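You operate a simulated robot arm through the tools that you are given. There is no shell and no other tool. Be economical: measure what you need, move in short steps, check, and stop when the job is done.

The job below is to be done with a simulated two-armed robot. You get a single attempt, and the scene is never put back.

## Task
Open the kitting drawer, take the blue bin and put it inside, then shut the drawer. Fetch the yellow plug and set it on top of the box with blue band. Pick up the water bottle with one hand, pass it to the other hand and put it on the second board from the bottom of the stock shelf. Take the white packet and leave it on top of the brown small carton on the top of the kitting bench. Put the blue block from the top of the sorting table on top of the blue paper roll. Take the white relay and put it on the third board from the top of the stock shelf. Fetch the white spool and set it on top of the square carton. Take the purple spool and leave it on the third board from the bottom of the kitting shelf. Fetch the green link from the top of the sorting table and set it on the third board from the bottom of the kitting shelf. Put the box with red band on top of the flat carton on the top of the kitting bench. Put the small blue pad on top of the blue pad on the top of the kitting bench. Any order will do. Set down upright: water bottle, green link, box with red band.

Only the result counts: the job must be done as asked and must still hold three seconds after the hand-in. Knocking over, shifting, dropping, spilling or breaking anything else fails it.

## Robot
Two 7-joint arms with two-finger parallel grippers on one trunk, on a base that drives. Base frame: it is fixed to the floor where the robot stands at the start and does not move with it; the origin is under the middle of the robot, x ahead of it, y to its left, z up. Readings come in m, degrees, newtons and seconds.
The left shoulder is at the start at [0.02, 0.113, 1.047], the right one opposite. With the tool pointing down near the work surface each hand reaches from about 0.24 to 0.62 m from the robot's upright axis, wherever it stands, measured 20 degrees to its own side. Places, roughly: blue bin [1.25, -0.25, 1.5]; blue block (2x6x5 cm) [-0.2, 1.9, 0.8]; blue pad (8x9x3 cm) [1, 0.4, 0.8]; box with blue band [0.75, 0.75, 0.75]; box with red band [0.5, 1, 0.75]; drawer kit [0.8, 0.2, 0.7]; flat carton [0.5, 1.25, 0.75]; green link (6x2x3 cm) [-0.7, 1.8, 0.8]; kitting drawer [0.7, 0.1, 0.7]; paper roll (10x10x10 cm) [-0.3, 2.1, 0.8]; purple spool (7x6x6 cm) [-0.5, 2.2, 0.8]; second board of the stock shelf [-1.3, 5.9, 0.6]; small blue pad (8x4x4 cm) [1.1, 0.2, 0.8]; small carton [0.25, 1.5, 0.75]; square carton [-0.25, 1.75, 0.75]; third board of the kitting shelf [1.4, -0.4, 1]; third board of the stock shelf [-1.3, 5.9, 1]; water bottle (7x7x18 cm) [1.2, 5.3, 0.9]; white packet [-1.25, 3.25, 0.75]; white relay [-0.25, 2, 0.75]; white spool (7x6x6 cm) [-0.4, 2.2, 0.8]; yellow plug (2x6x2 cm) [0.6, 0.5, 0.8]. Payload 1.57 kg a hand.
The tool frame of a hand sits at the grasp point between the pads (the TCP): z along the fingers, y along the line on which they close. The tips reach 0.03 m beyond it. Largest opening 0.08 m; finger width 0.017, thickness 0.012; the body of the gripper, 0.04 by 0.082 m, starts 0.08 m behind the TCP.
Orientation is told as [roll, pitch, yaw] about the base's x, y, z axes, in that order, counted from this pose: with the fingers straight down and closing along the base's y, the tool's x points along the base's -x, its y along +y and its z along -z.

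## Interface
- The arms move only by the tool move_arm. It takes "left_moves", "right_moves" or both (then of equal length, played together; a hand with none holds still); each is one flat list of numbers, 7 for each row, row after row: the shift along the tool's x, y, z in units of 400 mm (1.0 is 400 mm), then the turn, a rotation vector about the tool's x, y, z in units of 45 degrees (1.0 is 45 degrees), then the finger opening in m, from 0 to 0.08. In form: [x, y, z, ax, ay, az, gripper, x, y, z, ax, ay, az, gripper, ...]. A call has 1 to 10 rows; each row is the pose to reach, as a shift and turn from the pose commanded when the call began, along the tool's axes at that moment. A call with a number of a shift or a turn outside -1 to 1 is refused whole. Each row takes 0.2 s and may step no farther than 0.05 m and 8.6 degrees from the row before; otherwise, or with a gripper value out of range, the whole call is refused. Where a pose cannot be reached the arm comes as near as it can. A force on the tool above 40 N (or 10 N above the force at the start of the call, whichever is more), or a blocked arm, ends the call early, and 0.2 s more pass. The fingers move at their own pace (about 0.045 m/s each) and stop on an object; they squeeze with about 25 N. The grip force told is the motor's: it shows also when the fingers shut on nothing. Time passes only in rows, and 0.2 s behind the last, so rows that repeat a pose let the fingers close. The reply holds the time, the measured pose of the TCP, the force on the tool along the base axes, the opening and the grip force, in the units named above and with some noise, with the torque about the TCP (base axes, N m) and any sound that the robot's microphone picked up.
- Cameras (640 x 400 px; columns grow to the right, rows downward): "scene" is now at [0.0947, 0.0067, 1.1679]; the picture's right is [0.08, -1.00, 0.00], its down [-0.61, -0.05, -0.79] and it looks along [0.79, 0.06, -0.61] (base axes); focal length 214 px, centre (320, 200). "left" rides on the left gripper at [0.072, 0.006, -0.122] in its tool frame; the picture's right is [-0.09, 1.00, 0.00], its down [-0.84, -0.08, -0.54] and it looks along [-0.54, -0.05, 0.84] (tool axes); focal length 238 px, centre (320, 200). "right" rides on the right gripper at [0.072, -0.007, -0.122] in its tool frame; the picture's right is [0.09, 1.00, 0.00], its down [-0.84, 0.08, -0.54] and it looks along [-0.54, 0.05, 0.84] (tool axes); focal length 238 px, centre (320, 200).
- capture(camera): a new picture of that camera. It takes no simulated time.
- lift_body(by): slides the trunk up (or, below 0, down) by that many m; the arms and the scene camera ride with it, the base frame stays. It gives what a move gives, with no picture.
- base_move(legs): drives the robot by 1 to 6 legs, each [ahead, left, turn to the left] in m, m and degrees, along the robot's own axes; the way and the turn of a leg run together, so that a leg with both is an arc; at most 1.5 m and 180 degrees a leg. The arms and the cameras ride along, it lands a little off, and it stops where it bumps. It gives what a move gives.
- turn_head(pan, tilt): turns the head with the scene camera to pan (to the left, within 80 degrees either way) and tilt (down, from -29 to 69), counted from straight ahead of the robot. It gives what a move gives.
- probe_pixels(camera, pixels): there is no depth. For up to 12 entries [column, row, z] of the newest picture of that camera ("zoom" is the newest enlarged one), the place [x, y] in the base frame at which the ray of that pixel passes the height z, good to about 0.003 m. It takes no simulated time.
- zoom(camera, box): a new picture of the part [left, top, right, bottom] of that camera's present view, enlarged. It takes no simulated time.
- job_done(): hands the job in; it is judged then, once.

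Work in short steps. Measure before you move; look again where a grasp or a placing could have gone wrong, and mend it. You have 385 turns and 362 pictures in all, those below and enlarged ones among them. Open the grippers and draw the arms clear of the work before you hand the job in, unless the task says otherwise; then end with one line.

The tools are called after ">>>" as a command line: name --argument value ..., lists and objects as JSON in quotes. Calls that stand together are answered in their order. move_arm: Moves the arms, as the interface text tells. Its arguments: {"type":"object","properties":{"left_moves":{"type":"array"},"right_moves":{"type":"array"}},"required":[]} The other tools are called the same way: lift_body (by) slides the trunk up or down; base_move (legs) drives the base; turn_head (pan, tilt) turns the head that bears the scene camera; capture (camera) takes a picture; probe_pixels (camera, pixels) gives the place at which the rays of pixels pass given heights; zoom (camera, box) takes an enlarged picture of a part of a camera's view; job_done () hands the job in.

At the start:

```text
time_s: 0.0
left_tcp_pos: [0.4468, 0.2734, 1.0777]
left_ee_rot: [0.1, 0.0, 0.0]
left_contact_force: [0.2, 0.3, -0.3]
left_moment: [0.0, -0.01, 0.0]
left_opening: 0.08
left_finger_force: 0.1
right_tcp_pos: [0.4423, -0.1344, 1.0935]
right_ee_rot: [-0.1, 0.1, -0.1]
right_contact_force: [0.0, 0.1, 0.6]
right_moment: [0.0, -0.02, -0.01]
right_opening: 0.08
right_finger_force: 0.1
trunk travel left (down, up): [-0.1, 0.47]
robot x, y, heading: [-0.0018, -0.0001, 0.1]
head pan, tilt: [4.4, 37.6]
```

scene: 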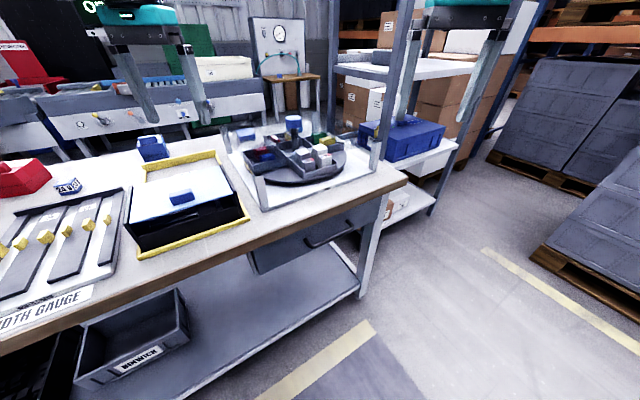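
right: 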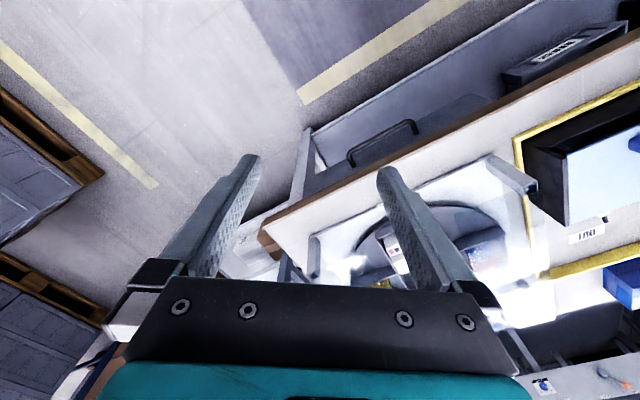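
left: 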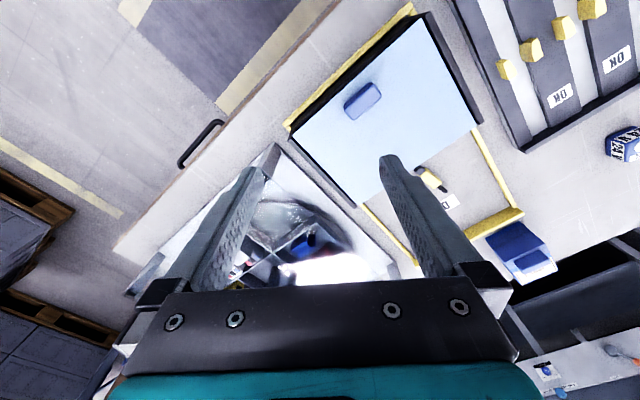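

I'll begin by surveying: look at the bench ahead and to the right first.

>>> turn_head --pan 0 --tilt 20

>>> capture --camera "scene"

>>> turn_head --pan 60 --tilt 25

>>> capture --camera "scene"

```text
time_s: 0.8
left_tcp_pos: [0.4474, 0.2728, 1.0772]
left_ee_rot: [0.0, 0.0, 0.0]
left_contact_force: [0.9, 0.7, 0.2]
left_moment: [-0.01, 0.0, 0.01]
left_opening: 0.08
left_finger_force: 0.0
right_tcp_pos: [0.4428, -0.135, 1.0935]
right_ee_rot: [0.0, 0.0, -0.1]
right_contact_force: [0.5, -0.3, -0.7]
right_moment: [0.02, 0.01, 0.01]
right_opening: 0.0799
right_finger_force: 0.1
trunk travel left (down, up): [-0.1, 0.47]
robot x, y, heading: [0.0052, -0.0006, -0.2]
head pan, tilt: [0.0, 20.0]
```

```text
358 pictures are left
```

scene: 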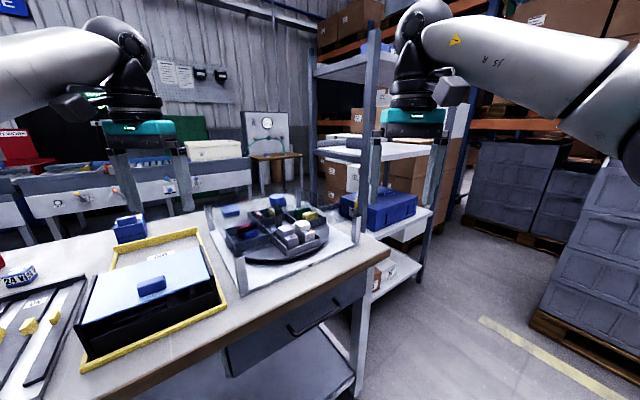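

```text
time_s: 2.1
left_tcp_pos: [0.4476, 0.2727, 1.0781]
left_ee_rot: [0.0, 0.0, 0.0]
left_contact_force: [-0.3, 0.9, 0.3]
left_moment: [-0.03, -0.02, -0.02]
left_opening: 0.08
left_finger_force: 0.0
right_tcp_pos: [0.4432, -0.1348, 1.0942]
right_ee_rot: [0.0, 0.0, 0.1]
right_contact_force: [0.4, 0.2, 0.5]
right_moment: [-0.03, 0.0, 0.01]
right_opening: 0.0797
right_finger_force: 0.0
trunk travel left (down, up): [-0.1, 0.47]
robot x, y, heading: [0.0038, 0.0003, 0.0]
head pan, tilt: [60.0, 25.0]
```

```text
357 pictures are left
```

scene: 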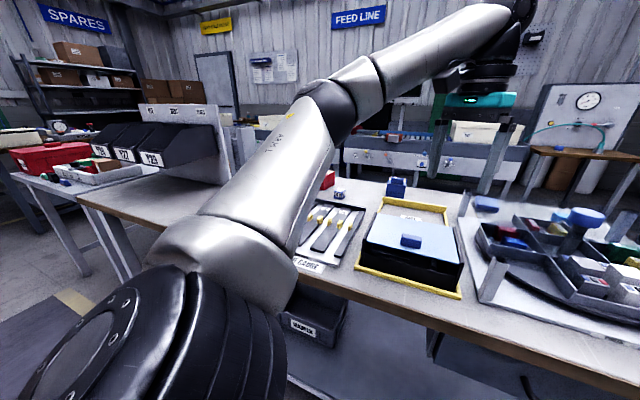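

Zoom on the shelf and the bench to identify items.

>>> turn_head --pan -10 --tilt 0

>>> zoom --camera "scene" --box '[200, 60, 440, 360]'

>>> turn_head --pan 20 --tilt 40

>>> capture --camera "scene"

>>> zoom --camera "scene" --box '[240, 0, 480, 150]'

```text
time_s: 3.5
left_tcp_pos: [0.4478, 0.2727, 1.078]
left_ee_rot: [-0.1, 0.0, 0.0]
left_contact_force: [-0.1, -0.3, -0.5]
left_moment: [-0.02, 0.01, -0.02]
left_opening: 0.0802
left_finger_force: 0.1
right_tcp_pos: [0.4426, -0.1345, 1.0923]
right_ee_rot: [0.0, 0.0, 0.0]
right_contact_force: [-0.4, 0.0, -0.1]
right_moment: [-0.02, 0.01, 0.02]
right_opening: 0.0801
right_finger_force: 0.1
trunk travel left (down, up): [-0.1, 0.47]
robot x, y, heading: [-0.0027, 0.0019, 0.0]
head pan, tilt: [-10.0, 0.0]
```

```text
1.33 times, centred on (320, 210) of scene
```

zoom: 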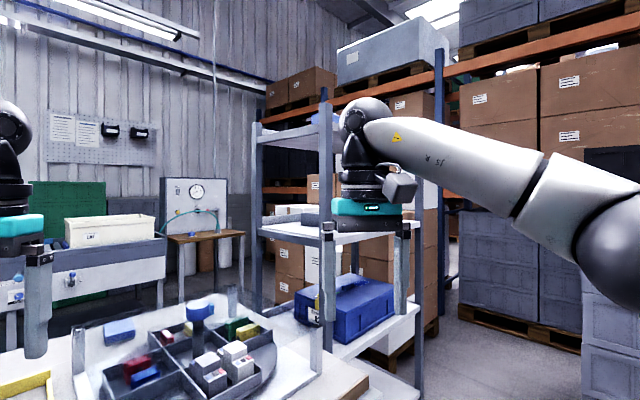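

```text
time_s: 4.6
left_tcp_pos: [0.4479, 0.2728, 1.078]
left_ee_rot: [-0.1, 0.0, -0.1]
left_contact_force: [0.1, 0.8, 0.3]
left_moment: [-0.03, 0.0, 0.02]
left_opening: 0.0799
left_finger_force: 0.0
right_tcp_pos: [0.4425, -0.1349, 1.0942]
right_ee_rot: [0.0, 0.1, 0.1]
right_contact_force: [0.1, -0.8, -0.1]
right_moment: [0.04, 0.0, -0.01]
right_opening: 0.08
right_finger_force: 0.0
trunk travel left (down, up): [-0.1, 0.47]
robot x, y, heading: [-0.0002, -0.0032, 0.1]
head pan, tilt: [20.0, 40.0]
```

```text
355 pictures are left
```

scene: 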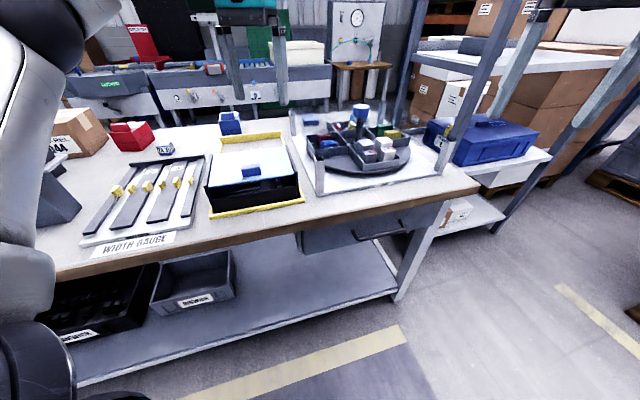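

```text
2.67 times, centred on (360, 75) of scene
```

zoom: 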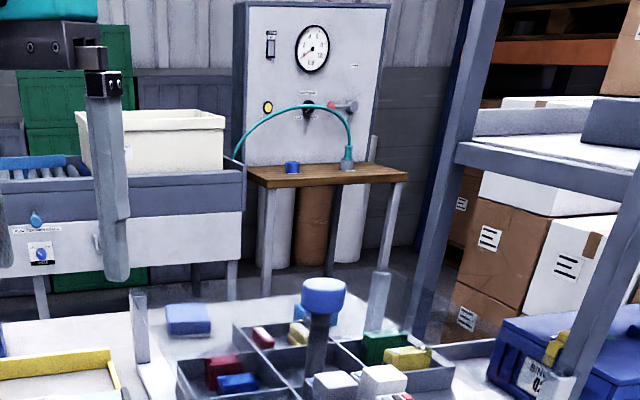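

Zoom on the bench and probe several items.

>>> probe_pixels --camera "scene" --pixels '[[231, 132, 0.75], [117, 195, 0.75], [142, 190, 0.75], [252, 172, 0.8], [165, 150, 0.75], [360, 160, 0.75], [250, 212, 0.75], [478, 188, 0.75], [60, 277, 0.75], [358, 240, 0.65], [490, 135, 0.75], [150, 245, 0.75]]'

>>> zoom --camera "scene" --box '[40, 90, 240, 260]'

>>> zoom --camera "scene" --box '[200, 90, 440, 260]'

>>> zoom --camera "left" --box '[330, 20, 640, 300]'

```text
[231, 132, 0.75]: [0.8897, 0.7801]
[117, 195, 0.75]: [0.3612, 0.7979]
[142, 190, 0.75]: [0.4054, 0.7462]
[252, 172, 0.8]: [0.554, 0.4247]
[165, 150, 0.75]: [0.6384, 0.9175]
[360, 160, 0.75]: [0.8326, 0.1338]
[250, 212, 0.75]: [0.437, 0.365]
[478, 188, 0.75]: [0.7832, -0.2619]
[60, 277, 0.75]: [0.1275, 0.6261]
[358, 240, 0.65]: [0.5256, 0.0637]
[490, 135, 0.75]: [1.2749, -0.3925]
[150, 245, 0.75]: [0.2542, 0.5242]
```

```text
2.35 times, centred on (140, 175) of scene
```

zoom: 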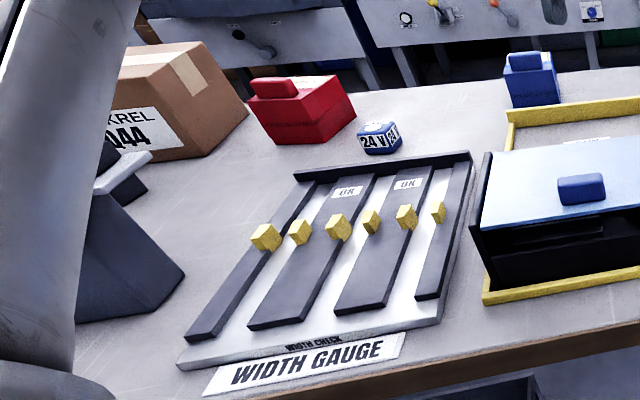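

```text
2.35 times, centred on (320, 175) of scene
```

zoom: 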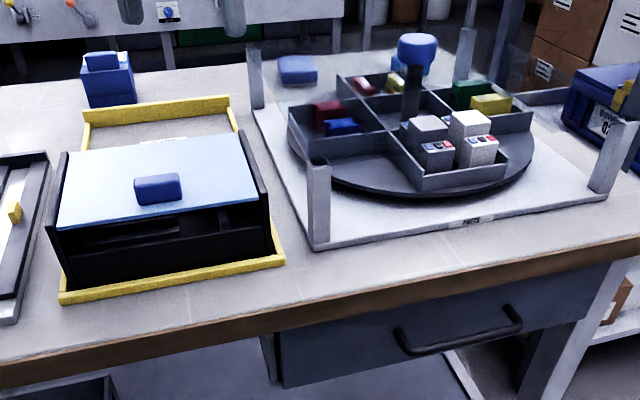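

```text
1.43 times, centred on (485, 160) of left
```

zoom: 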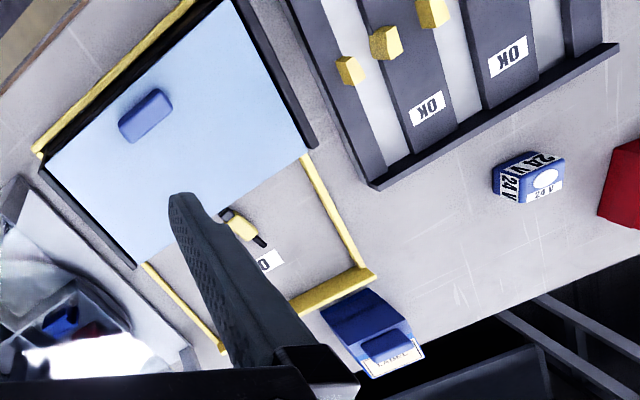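

The bench edge runs along (-0.59, 0.81), so I turn 36° left to face the bench square-on, then look.

>>> base_move --legs '[[-0.1, 0, 0], [0, 0, 36]]'

>>> turn_head --pan 0 --tilt 35

>>> capture --camera "scene"

>>> turn_head --pan 50 --tilt 25

>>> capture --camera "scene"

```text
time_s: 7.4
left_tcp_pos: [0.107, 0.4818, 1.0778]
left_ee_rot: [0.0, 0.1, 35.6]
left_contact_force: [0.3, 0.2, 0.3]
left_moment: [0.0, 0.0, 0.03]
left_opening: 0.0801
left_finger_force: 0.2
right_tcp_pos: [0.339, 0.1471, 1.0945]
right_ee_rot: [0.0, 0.1, 35.3]
right_contact_force: [0.3, -0.3, 1.2]
right_moment: [-0.02, -0.04, -0.04]
right_opening: 0.0796
right_finger_force: 0.0
trunk travel left (down, up): [-0.1, 0.47]
robot x, y, heading: [-0.0953, 0.0045, 35.4]
head pan, tilt: [20.0, 40.0]
```

```text
time_s: 8.2
left_tcp_pos: [0.1062, 0.4816, 1.0776]
left_ee_rot: [0.1, -0.1, 35.5]
left_contact_force: [-0.4, -0.2, 0.5]
left_moment: [0.01, -0.01, 0.02]
left_opening: 0.08
left_finger_force: 0.1
right_tcp_pos: [0.3383, 0.1474, 1.0938]
right_ee_rot: [0.0, 0.0, 35.4]
right_contact_force: [-0.3, -0.4, 0.2]
right_moment: [-0.03, 0.01, -0.01]
right_opening: 0.0801
right_finger_force: 0.0
trunk travel left (down, up): [-0.1, 0.47]
robot x, y, heading: [-0.0983, -0.002, 35.7]
head pan, tilt: [0.0, 35.0]
```

```text
350 pictures are left
```

scene: 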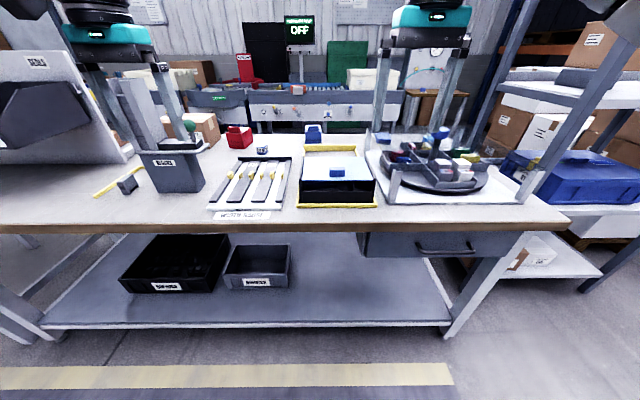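

```text
time_s: 9.4
left_tcp_pos: [0.1065, 0.4823, 1.0768]
left_ee_rot: [0.0, 0.1, 35.5]
left_contact_force: [0.5, -0.6, -0.2]
left_moment: [-0.01, -0.01, 0.0]
left_opening: 0.0799
left_finger_force: 0.1
right_tcp_pos: [0.3389, 0.1463, 1.0931]
right_ee_rot: [-0.1, 0.0, 35.4]
right_contact_force: [0.9, 0.1, -0.3]
right_moment: [-0.01, 0.01, 0.02]
right_opening: 0.08
right_finger_force: 0.0
trunk travel left (down, up): [-0.1, 0.47]
robot x, y, heading: [-0.1001, 0.0014, 35.6]
head pan, tilt: [50.0, 25.0]
```

```text
349 pictures are left
```

scene: 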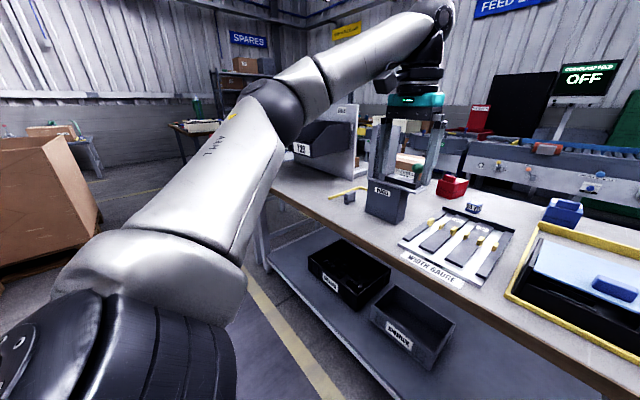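

Look closely at the drawer handle and at the shelf top.

>>> turn_head --pan -20 --tilt 35

>>> zoom --camera "scene" --box '[260, 190, 460, 300]'

>>> turn_head --pan -45 --tilt -5

>>> capture --camera "scene"

```text
time_s: 10.8
left_tcp_pos: [0.1068, 0.4823, 1.0782]
left_ee_rot: [0.1, 0.0, 35.3]
left_contact_force: [-0.5, -0.5, -0.2]
left_moment: [-0.03, -0.04, 0.0]
left_opening: 0.08
left_finger_force: 0.0
right_tcp_pos: [0.3389, 0.1474, 1.0924]
right_ee_rot: [0.0, 0.0, 35.3]
right_contact_force: [0.9, -0.4, -0.1]
right_moment: [0.0, 0.02, -0.02]
right_opening: 0.0802
right_finger_force: 0.0
trunk travel left (down, up): [-0.1, 0.47]
robot x, y, heading: [-0.0996, -0.0013, 35.3]
head pan, tilt: [-20.0, 35.0]
```

```text
3.20 times, centred on (360, 245) of scene
```

zoom: 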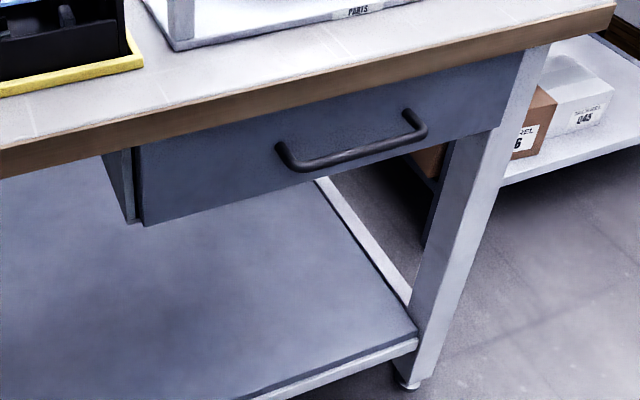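

```text
time_s: 11.9
left_tcp_pos: [0.1064, 0.4806, 1.0777]
left_ee_rot: [-0.1, 0.1, 35.5]
left_contact_force: [0.4, -0.2, -0.1]
left_moment: [-0.01, 0.0, 0.02]
left_opening: 0.0801
left_finger_force: 0.0
right_tcp_pos: [0.3386, 0.1462, 1.094]
right_ee_rot: [0.0, 0.0, 35.4]
right_contact_force: [0.7, -0.3, 0.0]
right_moment: [0.01, 0.03, -0.02]
right_opening: 0.08
right_finger_force: 0.1
trunk travel left (down, up): [-0.1, 0.47]
robot x, y, heading: [-0.1002, 0.0009, 35.4]
head pan, tilt: [-45.0, -5.0]
```

```text
347 pictures are left
```

scene: 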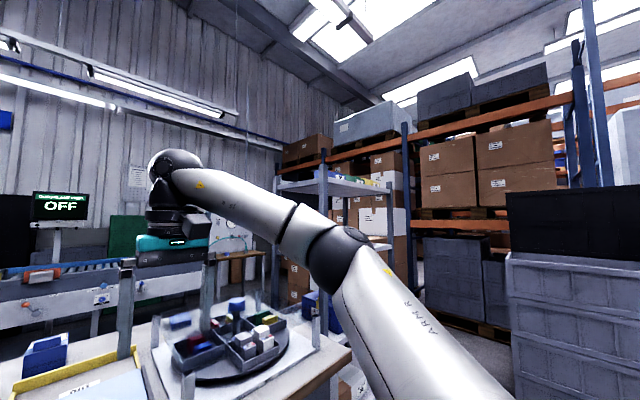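

The shelf top (row ~180) holds items; raise the trunk to see it.

>>> lift_body --by 0.46

>>> turn_head --pan -45 --tilt 25

>>> capture --camera "scene"

>>> zoom --camera "scene" --box '[230, 40, 450, 200]'

```text
refused: 0.46 is not a number from -0.4 to 0.4
```

```text
time_s: 12.9
left_tcp_pos: [0.1077, 0.482, 1.0785]
left_ee_rot: [0.1, 0.0, 35.5]
left_contact_force: [0.0, -0.5, -0.3]
left_moment: [-0.02, -0.01, 0.02]
left_opening: 0.08
left_finger_force: 0.1
right_tcp_pos: [0.339, 0.1469, 1.0935]
right_ee_rot: [-0.1, 0.1, 35.4]
right_contact_force: [0.7, -0.1, 0.9]
right_moment: [-0.01, 0.02, 0.03]
right_opening: 0.0801
right_finger_force: 0.1
trunk travel left (down, up): [-0.1, 0.47]
robot x, y, heading: [-0.1013, 0.0002, 35.4]
head pan, tilt: [-45.0, 25.0]
```

```text
346 pictures are left
```

scene: 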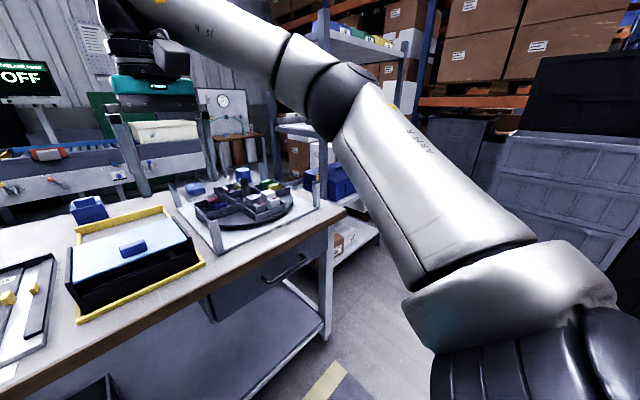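

```text
2.50 times, centred on (340, 120) of scene
```

zoom: 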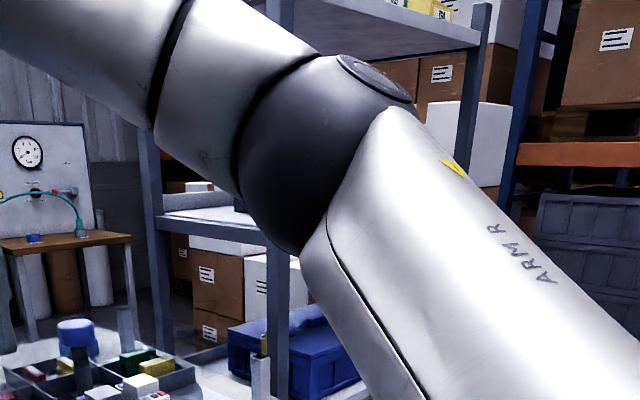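

Lift by 0.4 and look with the head pointing at the shelf top.

>>> lift_body --by 0.4

>>> turn_head --pan -45 --tilt 15

>>> capture --camera "scene"

>>> zoom --camera "scene" --box '[230, 100, 450, 240]'

```text
time_s: 16.7
left_tcp_pos: [0.1069, 0.4815, 1.4772]
left_ee_rot: [0.0, -0.1, 35.5]
left_contact_force: [-0.2, -0.4, -0.9]
left_moment: [-0.01, 0.0, -0.01]
left_opening: 0.0799
left_finger_force: 0.1
right_tcp_pos: [0.3387, 0.1473, 1.4926]
right_ee_rot: [-0.1, 0.0, 35.4]
right_contact_force: [0.7, -0.1, 0.1]
right_moment: [-0.03, -0.01, 0.02]
right_opening: 0.0798
right_finger_force: 0.0
trunk travel left (down, up): [-0.5, 0.07]
robot x, y, heading: [-0.0987, 0.0005, 35.4]
head pan, tilt: [-45.0, 25.0]
```

```text
time_s: 17.4
left_tcp_pos: [0.1075, 0.4814, 1.4783]
left_ee_rot: [0.1, 0.0, 35.5]
left_contact_force: [-0.5, 0.2, 0.9]
left_moment: [-0.01, -0.05, 0.0]
left_opening: 0.0799
left_finger_force: 0.1
right_tcp_pos: [0.3392, 0.1476, 1.4939]
right_ee_rot: [0.0, 0.0, 35.4]
right_contact_force: [0.7, 0.5, -0.4]
right_moment: [-0.03, 0.03, -0.01]
right_opening: 0.08
right_finger_force: 0.0
trunk travel left (down, up): [-0.5, 0.07]
robot x, y, heading: [-0.1016, 0.0017, 35.4]
head pan, tilt: [-45.0, 15.0]
```

```text
344 pictures are left
```

scene: 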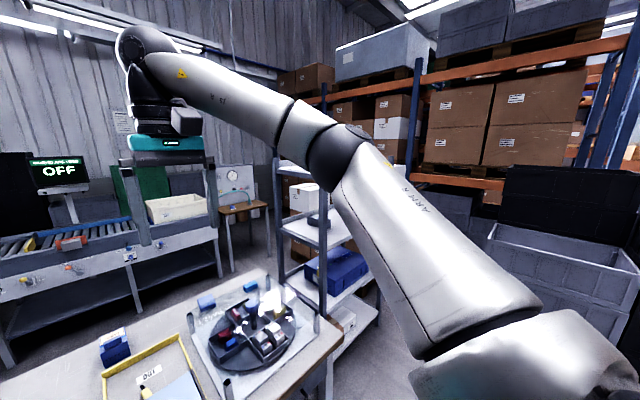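

```text
2.86 times, centred on (340, 170) of scene
```

zoom: 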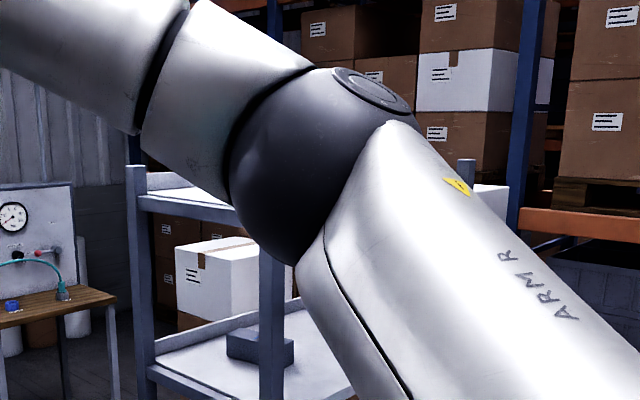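

The arm blocks the view; turn the whole robot toward the shelf.

>>> base_move --legs '[[0, 0, -51]]'

>>> turn_head --pan 0 --tilt 15

>>> capture --camera "scene"

>>> zoom --camera "scene" --box '[220, 80, 420, 230]'

```text
time_s: 20.1
left_tcp_pos: [0.4046, 0.1436, 1.4776]
left_ee_rot: [0.0, -0.1, -15.4]
left_contact_force: [0.3, -0.7, -0.2]
left_moment: [-0.01, 0.0, 0.0]
left_opening: 0.0797
left_finger_force: 0.0
right_tcp_pos: [0.292, -0.247, 1.4928]
right_ee_rot: [0.0, 0.0, -15.4]
right_contact_force: [0.3, -0.3, 0.5]
right_moment: [-0.02, 0.02, 0.02]
right_opening: 0.0801
right_finger_force: 0.0
trunk travel left (down, up): [-0.5, 0.07]
robot x, y, heading: [-0.096, 0.0003, -15.4]
head pan, tilt: [-45.0, 15.0]
```

```text
time_s: 21.2
left_tcp_pos: [0.4046, 0.1432, 1.4763]
left_ee_rot: [0.1, 0.0, -15.5]
left_contact_force: [-0.6, 0.4, 0.8]
left_moment: [0.0, 0.01, -0.02]
left_opening: 0.08
left_finger_force: 0.1
right_tcp_pos: [0.2917, -0.2475, 1.4937]
right_ee_rot: [0.0, 0.0, -15.5]
right_contact_force: [-0.2, 0.2, 0.2]
right_moment: [-0.02, 0.0, -0.01]
right_opening: 0.0803
right_finger_force: 0.2
trunk travel left (down, up): [-0.5, 0.07]
robot x, y, heading: [-0.098, 0.0017, -15.4]
head pan, tilt: [0.0, 15.0]
```

```text
342 pictures are left
```

scene: 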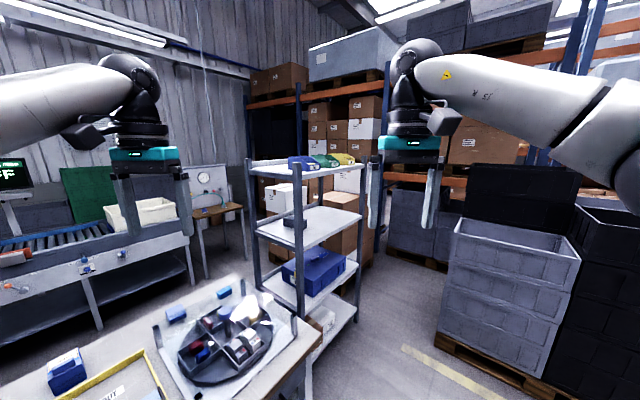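

```text
2.67 times, centred on (320, 155) of scene
```

zoom: 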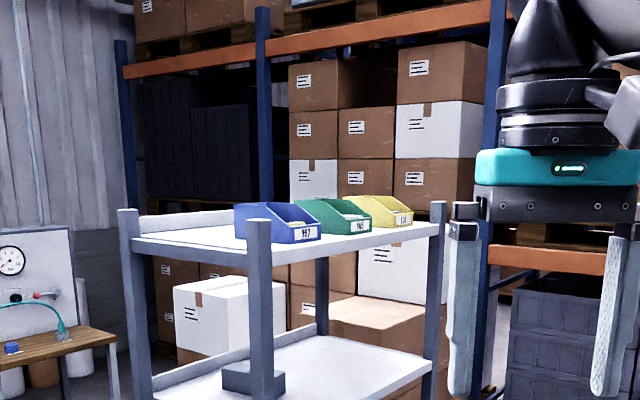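

Probe shelf posts and bins at guessed heights.

>>> probe_pixels --camera "zoom" --pixels '[[259, 238, 1.45], [130, 240, 1.45], [437, 225, 1.45], [295, 240, 1.47], [318, 237, 1.47], [235, 206, 1.55], [296, 228, 1.53], [371, 231, 1.47], [412, 222, 1.47]]'

>>> zoom --camera "scene" --box '[280, 140, 370, 190]'

```text
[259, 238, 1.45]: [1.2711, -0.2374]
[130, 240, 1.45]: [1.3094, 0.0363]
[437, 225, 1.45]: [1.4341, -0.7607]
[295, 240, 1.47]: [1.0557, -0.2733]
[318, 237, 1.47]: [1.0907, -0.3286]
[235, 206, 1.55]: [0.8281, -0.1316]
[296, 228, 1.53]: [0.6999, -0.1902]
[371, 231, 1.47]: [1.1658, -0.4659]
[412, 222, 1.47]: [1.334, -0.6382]
```

```text
7.11 times, centred on (325, 165) of scene
```

zoom: 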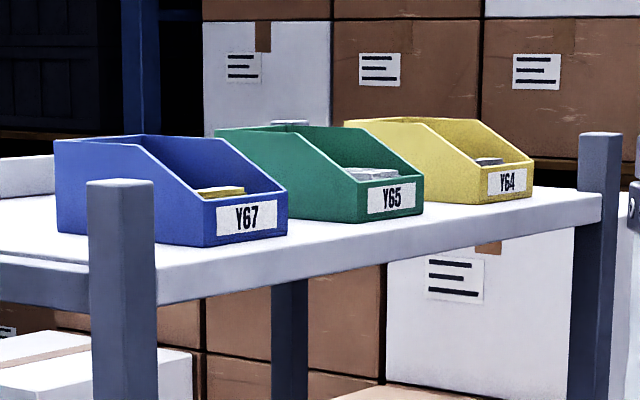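

Probe the shelf at lower boards where the geometry is better.

>>> zoom --camera "scene" --box '[230, 190, 390, 340]'

```text
2.67 times, centred on (310, 265) of scene
```

zoom: 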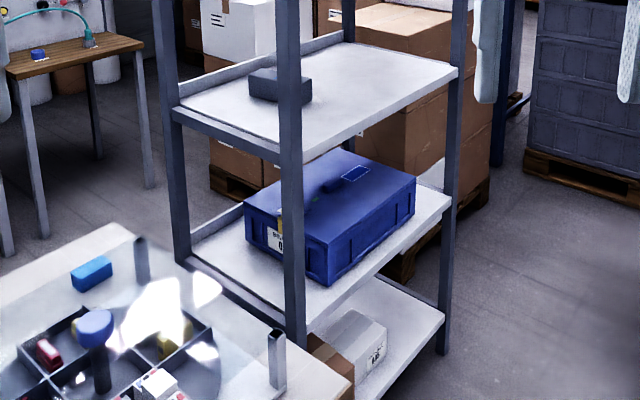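

Probe corners of boards at trial heights.

>>> probe_pixels --camera "zoom" --pixels '[[441, 352, 0.0], [304, 161, 1.0], [456, 69, 1.0], [176, 107, 1.0], [304, 161, 0.95], [456, 69, 0.95], [176, 107, 0.95], [306, 322, 0.6], [446, 202, 0.6], [184, 262, 0.6], [250, 98, 1.0], [310, 104, 1.0]]'

```text
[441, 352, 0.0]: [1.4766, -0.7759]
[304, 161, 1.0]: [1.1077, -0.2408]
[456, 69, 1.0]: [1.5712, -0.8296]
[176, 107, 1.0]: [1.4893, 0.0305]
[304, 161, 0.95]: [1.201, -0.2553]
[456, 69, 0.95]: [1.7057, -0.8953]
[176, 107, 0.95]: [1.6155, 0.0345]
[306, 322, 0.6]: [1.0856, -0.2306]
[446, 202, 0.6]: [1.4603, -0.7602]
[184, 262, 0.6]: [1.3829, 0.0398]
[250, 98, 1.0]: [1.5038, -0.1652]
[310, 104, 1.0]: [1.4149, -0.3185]
```

Shelf front is parallel to the bench (normal at 36°). Board 3 is at z≈1.03, top ≈1.46. Now go back to face the bench in front of the drawer and lower the trunk to open it first.

>>> base_move --legs '[[0, 0, 51.4], [0, -0.19, 0]]'

>>> lift_body --by -0.4

>>> turn_head --pan -10 --tilt 45

>>> capture --camera "scene"

>>> capture --camera "right"

```text
time_s: 25.1
left_tcp_pos: [0.2129, 0.331, 1.4775]
left_ee_rot: [0.0, 0.0, 36.2]
left_contact_force: [0.5, 0.0, -0.2]
left_moment: [-0.01, 0.06, -0.02]
left_opening: 0.0802
left_finger_force: 0.1
right_tcp_pos: [0.4507, -0.0007, 1.494]
right_ee_rot: [-0.1, 0.0, 36.4]
right_contact_force: [0.5, 0.3, -1.0]
right_moment: [0.02, 0.03, -0.01]
right_opening: 0.0798
right_finger_force: 0.1
trunk travel left (down, up): [-0.5, 0.07]
robot x, y, heading: [0.0132, -0.1528, 36.3]
head pan, tilt: [0.0, 15.0]
```

```text
time_s: 28.9
left_tcp_pos: [0.2123, 0.3313, 1.0765]
left_ee_rot: [0.0, 0.0, 36.3]
left_contact_force: [-0.6, -0.3, -0.9]
left_moment: [-0.01, 0.0, 0.0]
left_opening: 0.0798
left_finger_force: 0.0
right_tcp_pos: [0.4496, 0.0006, 1.0931]
right_ee_rot: [0.0, 0.0, 36.4]
right_contact_force: [-0.3, -0.3, -1.1]
right_moment: [0.0, 0.0, 0.03]
right_opening: 0.0798
right_finger_force: 0.1
trunk travel left (down, up): [-0.1, 0.47]
robot x, y, heading: [0.0135, -0.1557, 36.2]
head pan, tilt: [0.0, 15.0]
```

```text
time_s: 29.9
left_tcp_pos: [0.2129, 0.3314, 1.0776]
left_ee_rot: [0.0, 0.1, 36.3]
left_contact_force: [0.0, 0.3, 0.4]
left_moment: [0.0, -0.01, -0.01]
left_opening: 0.0801
left_finger_force: 0.1
right_tcp_pos: [0.4497, 0.0001, 1.0933]
right_ee_rot: [-0.1, 0.0, 36.3]
right_contact_force: [-0.5, -0.2, 0.0]
right_moment: [0.0, 0.0, 0.0]
right_opening: 0.08
right_finger_force: 0.0
trunk travel left (down, up): [-0.1, 0.47]
robot x, y, heading: [0.0063, -0.1524, 36.2]
head pan, tilt: [-10.0, 45.0]
```

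```text
338 pictures are left
```

scene: 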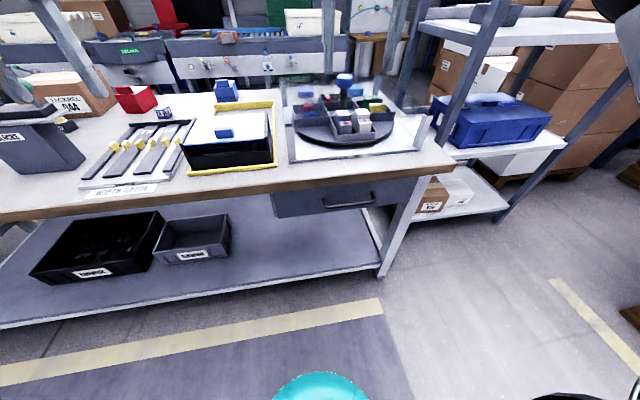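

```text
337 pictures are left
```

right: 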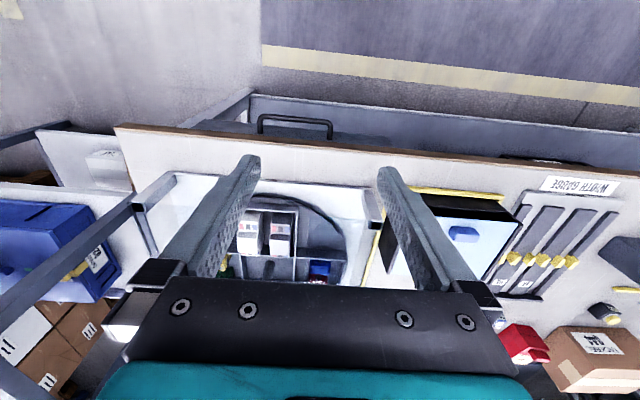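

Triangulate the handle from both cameras.

>>> probe_pixels --camera "right" --pixels '[[263, 118, 0.62], [330, 121, 0.62], [263, 118, 0.66], [330, 121, 0.66], [200, 131, 0.73], [560, 172, 0.73], [263, 133, 0.62]]'

>>> zoom --camera "scene" --box '[260, 160, 440, 240]'

>>> zoom --camera "right" --box '[220, 80, 380, 180]'

```text
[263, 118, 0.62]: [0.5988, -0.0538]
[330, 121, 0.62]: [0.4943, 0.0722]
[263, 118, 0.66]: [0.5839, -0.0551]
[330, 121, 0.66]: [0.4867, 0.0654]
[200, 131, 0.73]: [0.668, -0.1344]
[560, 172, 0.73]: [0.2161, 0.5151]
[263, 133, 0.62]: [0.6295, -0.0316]
```

```text
3.56 times, centred on (350, 200) of scene
```

zoom: 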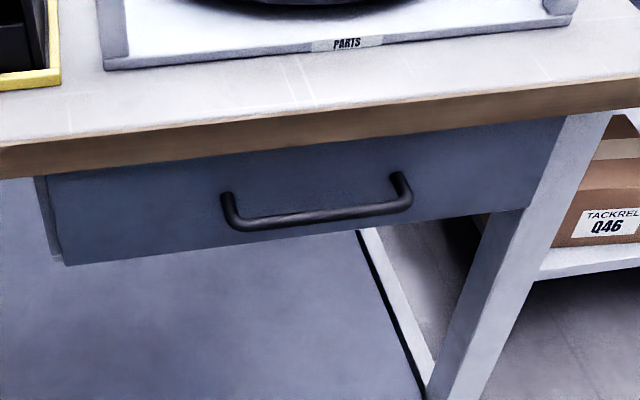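

```text
4.00 times, centred on (300, 130) of right
```

zoom: 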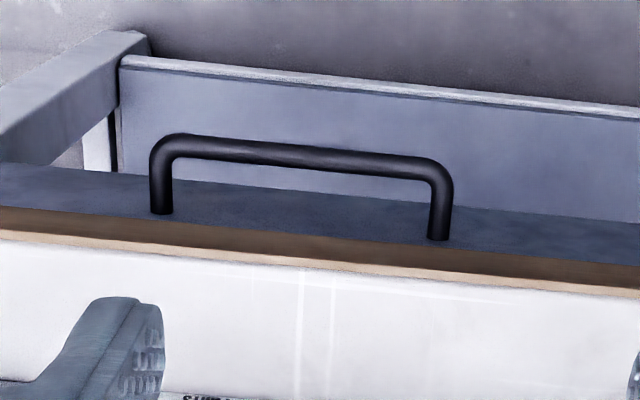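

>>> probe_pixels --camera "scene" --pixels '[[349.1, 205, 0.6], [349.1, 205, 0.64], [349.1, 205, 0.68], [323, 199, 0.64], [275, 198, 0.6]]'

>>> probe_pixels --camera "right" --pixels '[[295, 118.8, 0.6], [295, 118.8, 0.64], [295, 118.8, 0.68], [260, 133, 0.64], [330, 140, 0.64]]'

```text
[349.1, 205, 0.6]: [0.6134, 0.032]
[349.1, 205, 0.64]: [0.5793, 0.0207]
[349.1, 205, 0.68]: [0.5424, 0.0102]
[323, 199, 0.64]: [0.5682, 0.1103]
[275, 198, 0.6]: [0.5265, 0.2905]
```

```text
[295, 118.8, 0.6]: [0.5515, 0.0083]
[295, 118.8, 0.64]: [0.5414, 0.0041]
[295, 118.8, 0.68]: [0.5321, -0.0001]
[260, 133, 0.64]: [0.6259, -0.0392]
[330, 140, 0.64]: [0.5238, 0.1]
```

>>> probe_pixels --camera "scene" --pixels '[[454, 166, 0.74], [454, 166, 0.78], [454, 166, 0.82], [428, 151, 0.78], [290, 161, 0.78]]'

>>> probe_pixels --camera "right" --pixels '[[114, 126, 0.74], [114, 126, 0.78], [114, 126, 0.82]]'

>>> zoom --camera "scene" --box '[400, 110, 500, 190]'

>>> zoom --camera "right" --box '[80, 90, 180, 150]'

```text
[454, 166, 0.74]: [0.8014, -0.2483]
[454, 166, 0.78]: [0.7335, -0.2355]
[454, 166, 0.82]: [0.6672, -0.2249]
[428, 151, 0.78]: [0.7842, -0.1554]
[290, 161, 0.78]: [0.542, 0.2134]
```

```text
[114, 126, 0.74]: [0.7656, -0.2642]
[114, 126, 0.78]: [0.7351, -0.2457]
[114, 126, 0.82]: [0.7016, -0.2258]
```

```text
5.00 times, centred on (450, 150) of scene
```

zoom: 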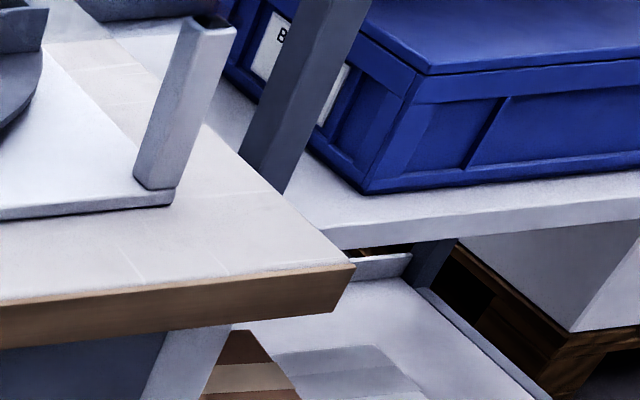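

```text
6.40 times, centred on (130, 120) of right
```

zoom: 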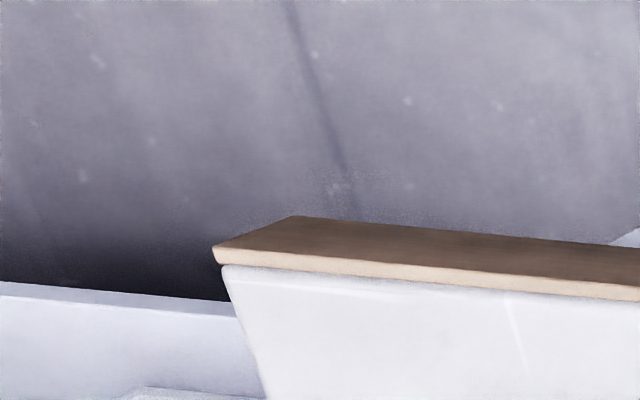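

>>> probe_pixels --camera "scene" --pixels '[[456.6, 162.8, 0.72], [456.6, 162.8, 0.76], [456.6, 162.8, 0.8]]'

>>> probe_pixels --camera "right" --pixels '[[114.4, 129.8, 0.72], [114.4, 129.8, 0.76], [114.4, 129.8, 0.8]]'

```text
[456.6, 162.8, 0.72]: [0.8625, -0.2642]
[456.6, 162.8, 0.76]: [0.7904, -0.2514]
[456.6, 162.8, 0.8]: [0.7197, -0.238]
```

```text
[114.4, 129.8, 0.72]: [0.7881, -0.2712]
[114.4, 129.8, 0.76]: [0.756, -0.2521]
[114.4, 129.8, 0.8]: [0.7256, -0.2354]
```

Bench top ≈0.795, handle bar ≈(0.527,-0.003,0.70), standoff ≈4 cm. Rotate right hand to pitch 30° forward with fingers closing fore-aft (two steps), while descending clear of the bench edge.

>>> move_arm --right_moves '[0.02, 0, 0.06, -0.037, -0.09, 0.14, 0.06, 0.04, 0, 0.12, -0.075, -0.18, 0.279, 0.05, 0.07, 0, 0.2, -0.112, -0.271, 0.419, 0.04, 0.1, 0, 0.28, -0.15, -0.361, 0.558, 0.034, 0.12, 0, 0.36, -0.187, -0.451, 0.698, 0.034, 0.14, 0, 0.43, -0.225, -0.542, 0.837, 0.034, 0.15, 0, 0.5, -0.262, -0.632, 0.977, 0.034]'

>>> move_arm --right_moves '[0, 0, 0, 0, 0, 0.17, 0.034, 0, 0, 0, 0, 0, 0.34, 0.034, 0, 0, 0, 0, 0, 0.51, 0.034, 0, 0, 0, 0, 0, 0.68, 0.034, 0, 0, 0, 0, 0, 0.85, 0.034, 0, 0, 0, 0, 0, 1.0, 0.034]'

```text
time_s: 31.5
left_tcp_pos: [0.2122, 0.3317, 1.0768]
left_ee_rot: [0.1, 0.0, 36.3]
left_contact_force: [0.2, -0.4, -0.2]
left_moment: [0.02, -0.03, 0.01]
left_opening: 0.0797
left_finger_force: 0.1
right_tcp_pos: [0.4009, -0.036, 0.8944]
right_ee_rot: [22.3, -20.7, -13.0]
right_contact_force: [-0.1, 0.0, 0.0]
right_moment: [0.01, 0.01, 0.03]
right_opening: 0.0342
right_finger_force: 0.0
trunk travel left (down, up): [-0.1, 0.47]
robot x, y, heading: [0.0102, -0.1539, 36.6]
head pan, tilt: [-10.0, 45.0]
```

```text
time_s: 32.9
left_tcp_pos: [0.2121, 0.3315, 1.0772]
left_ee_rot: [0.0, 0.0, 36.4]
left_contact_force: [-0.9, -0.7, 0.1]
left_moment: [-0.02, 0.02, 0.0]
left_opening: 0.0799
left_finger_force: 0.0
right_tcp_pos: [0.4006, -0.0362, 0.8938]
right_ee_rot: [30.0, 0.1, -53.9]
right_contact_force: [0.8, 0.5, 0.2]
right_moment: [-0.02, 0.01, -0.03]
right_opening: 0.034
right_finger_force: 0.0
trunk travel left (down, up): [-0.1, 0.47]
robot x, y, heading: [0.0142, -0.1515, 36.3]
head pan, tilt: [-10.0, 45.0]
```

Approach to 8 cm short of the bar and check.

>>> move_arm --right_moves '[-0.03, 0.005, 0.09, 0, 0, 0, 0.034, -0.06, 0.01, 0.18, 0, 0, 0, 0.034, -0.09, 0.015, 0.27, 0, 0, 0, 0.034, -0.12, 0.02, 0.3525, 0, 0, 0, 0.034]'

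>>> zoom --camera "scene" --box '[260, 130, 460, 270]'

>>> capture --camera "right"

```text
time_s: 33.9
left_tcp_pos: [0.2124, 0.3318, 1.0766]
left_ee_rot: [0.0, -0.1, 36.3]
left_contact_force: [1.0, 0.0, 0.7]
left_moment: [0.01, 0.0, 0.01]
left_opening: 0.08
left_finger_force: 0.0
right_tcp_pos: [0.4927, -0.0284, 0.7753]
right_ee_rot: [30.0, 0.0, -53.8]
right_contact_force: [-0.6, 0.5, -0.4]
right_moment: [-0.05, -0.02, 0.0]
right_opening: 0.0342
right_finger_force: 0.2
trunk travel left (down, up): [-0.1, 0.47]
robot x, y, heading: [0.0147, -0.1562, 36.3]
head pan, tilt: [-10.0, 45.0]
```

```text
2.86 times, centred on (360, 200) of scene
```

zoom: 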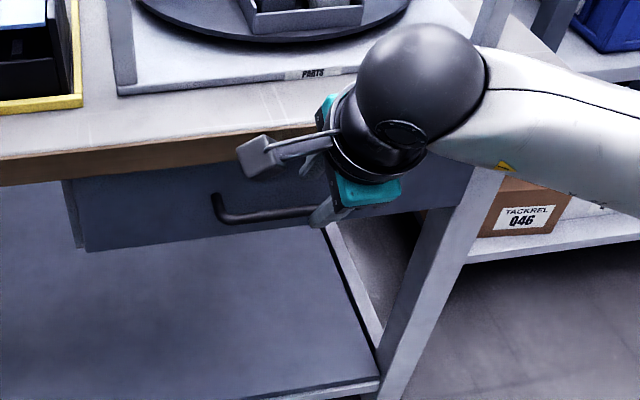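

```text
331 pictures are left
```

right: 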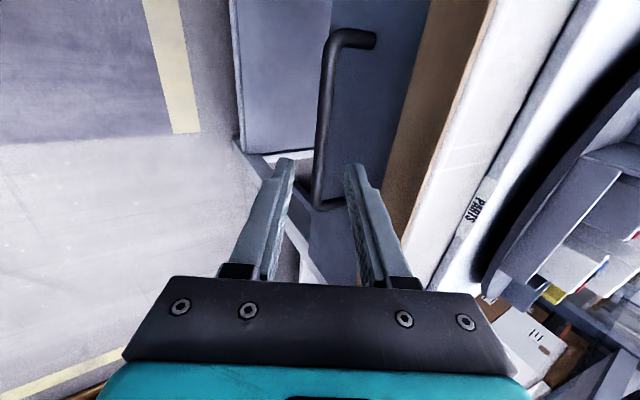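

Bar passes through (320,142), exactly where the grasp point projects. Advance 8 cm and close.

>>> move_arm --right_moves '[0, 0, 0.1, 0, 0, 0, 0.034, 0, 0, 0.2, 0, 0, 0, 0.034]'

>>> move_arm --right_moves '[0, 0, 0, 0, 0, 0, 0.0, 0, 0, 0, 0, 0, 0, 0.0, 0, 0, 0, 0, 0, 0, 0.0]'

>>> capture --camera "right"

```text
time_s: 34.5
left_tcp_pos: [0.2125, 0.3324, 1.0771]
left_ee_rot: [0.0, 0.0, 36.3]
left_contact_force: [-0.3, -0.3, 0.6]
left_moment: [0.0, 0.01, 0.01]
left_opening: 0.0801
left_finger_force: 0.1
right_tcp_pos: [0.5239, -0.0062, 0.7067]
right_ee_rot: [30.0, 0.0, -53.7]
right_contact_force: [0.0, -0.4, 0.2]
right_moment: [0.02, -0.01, 0.02]
right_opening: 0.0338
right_finger_force: 0.0
trunk travel left (down, up): [-0.1, 0.47]
robot x, y, heading: [0.0126, -0.1524, 36.1]
head pan, tilt: [-10.0, 45.0]
```

```text
time_s: 35.3
left_tcp_pos: [0.2129, 0.332, 1.079]
left_ee_rot: [0.0, 0.1, 36.3]
left_contact_force: [-0.3, 0.6, -0.6]
left_moment: [0.01, -0.03, -0.01]
left_opening: 0.0797
left_finger_force: 0.2
right_tcp_pos: [0.5239, -0.0042, 0.708]
right_ee_rot: [30.1, 0.1, -53.8]
right_contact_force: [0.7, 0.3, 4.0]
right_moment: [0.1, 0.04, -0.38]
right_opening: 0.012
right_finger_force: 28.3
trunk travel left (down, up): [-0.1, 0.47]
robot x, y, heading: [0.0138, -0.154, 36.4]
head pan, tilt: [-10.0, 45.0]
```

```text
330 pictures are left
```

right: 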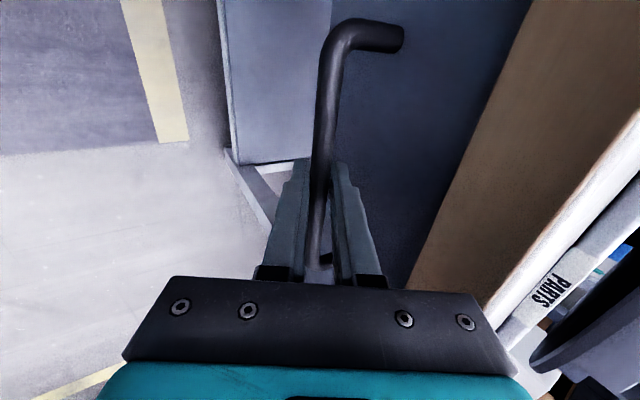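

Gripped (opening 0.012). Pull by driving back.

>>> base_move --legs '[[-0.26, 0, 0]]'

>>> turn_head --pan -15 --tilt 40

>>> capture --camera "scene"

```text
time_s: 37.2
left_tcp_pos: [0.0014, 0.1758, 1.0771]
left_ee_rot: [-0.1, 0.0, 36.3]
left_contact_force: [-0.3, -0.8, 0.7]
left_moment: [0.02, -0.01, -0.04]
left_opening: 0.0797
left_finger_force: 0.1
right_tcp_pos: [0.3108, -0.1581, 0.7071]
right_ee_rot: [30.1, 0.1, -53.6]
right_contact_force: [-3.9, 6.3, 7.5]
right_moment: [0.17, 0.09, -0.31]
right_opening: 0.0118
right_finger_force: 29.1
trunk travel left (down, up): [-0.1, 0.47]
robot x, y, heading: [-0.1987, -0.3085, 36.3]
head pan, tilt: [-10.0, 45.0]
```

```text
time_s: 37.8
left_tcp_pos: [0.0, 0.1763, 1.078]
left_ee_rot: [0.0, 0.0, 36.2]
left_contact_force: [1.1, 0.2, 0.1]
left_moment: [0.02, 0.01, -0.07]
left_opening: 0.0796
left_finger_force: 0.0
right_tcp_pos: [0.3108, -0.1593, 0.7066]
right_ee_rot: [30.2, 0.2, -53.7]
right_contact_force: [-1.6, 2.7, 2.1]
right_moment: [-0.1, -0.06, -0.51]
right_opening: 0.012
right_finger_force: 29.6
trunk travel left (down, up): [-0.1, 0.47]
robot x, y, heading: [-0.2028, -0.3087, 36.3]
head pan, tilt: [-15.0, 40.0]
```

```text
329 pictures are left
```

scene: 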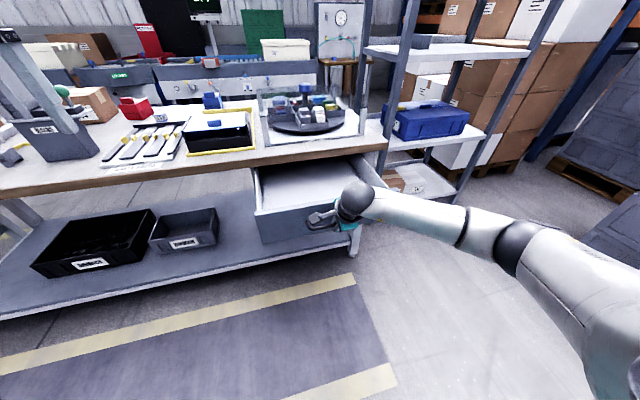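

Drawer is open ~26 cm. Release and withdraw backwards-up.

>>> move_arm --right_moves '[0, 0, 0, 0, 0, 0, 0.034, 0, 0, 0, 0, 0, 0, 0.034, 0, 0, -0.1, 0, 0, 0, 0.034, 0, 0, -0.2, 0, 0, 0, 0.034, 0, 0, -0.32, 0, 0, 0, 0.034, 0, 0, -0.44, 0, 0, 0, 0.034, 0, 0, -0.56, 0, 0, 0, 0.04, 0, 0, -0.68, 0, 0, 0, 0.05, 0, 0, -0.75, 0, 0, 0, 0.06]'

>>> capture --camera "right"

>>> zoom --camera "scene" --box '[220, 130, 420, 260]'

```text
time_s: 39.8
left_tcp_pos: [0.0006, 0.1772, 1.0784]
left_ee_rot: [0.0, 0.1, 36.4]
left_contact_force: [-0.3, 0.7, 0.2]
left_moment: [0.02, 0.0, -0.01]
left_opening: 0.0803
left_finger_force: 0.0
right_tcp_pos: [0.1909, -0.2496, 0.9674]
right_ee_rot: [30.1, 0.1, -53.8]
right_contact_force: [0.5, -0.6, -0.2]
right_moment: [-0.01, 0.02, 0.03]
right_opening: 0.0599
right_finger_force: 0.1
trunk travel left (down, up): [-0.1, 0.47]
robot x, y, heading: [-0.1984, -0.3035, 36.2]
head pan, tilt: [-15.0, 40.0]
```

```text
328 pictures are left
```

right: 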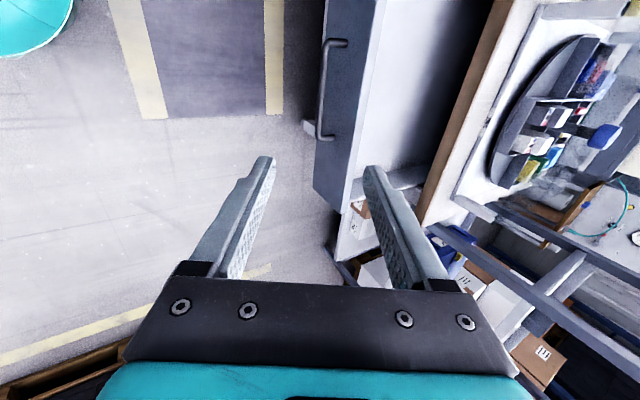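

```text
3.08 times, centred on (320, 195) of scene
```

zoom: 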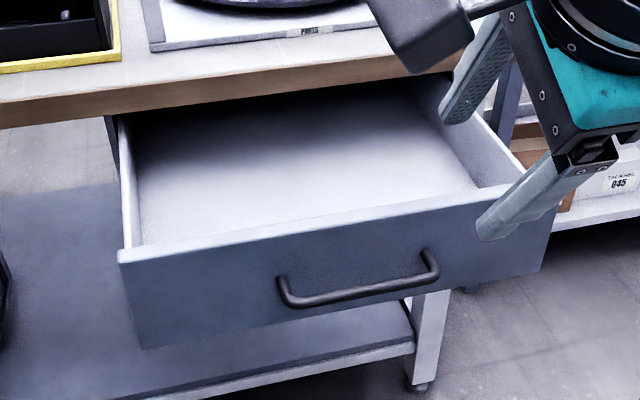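

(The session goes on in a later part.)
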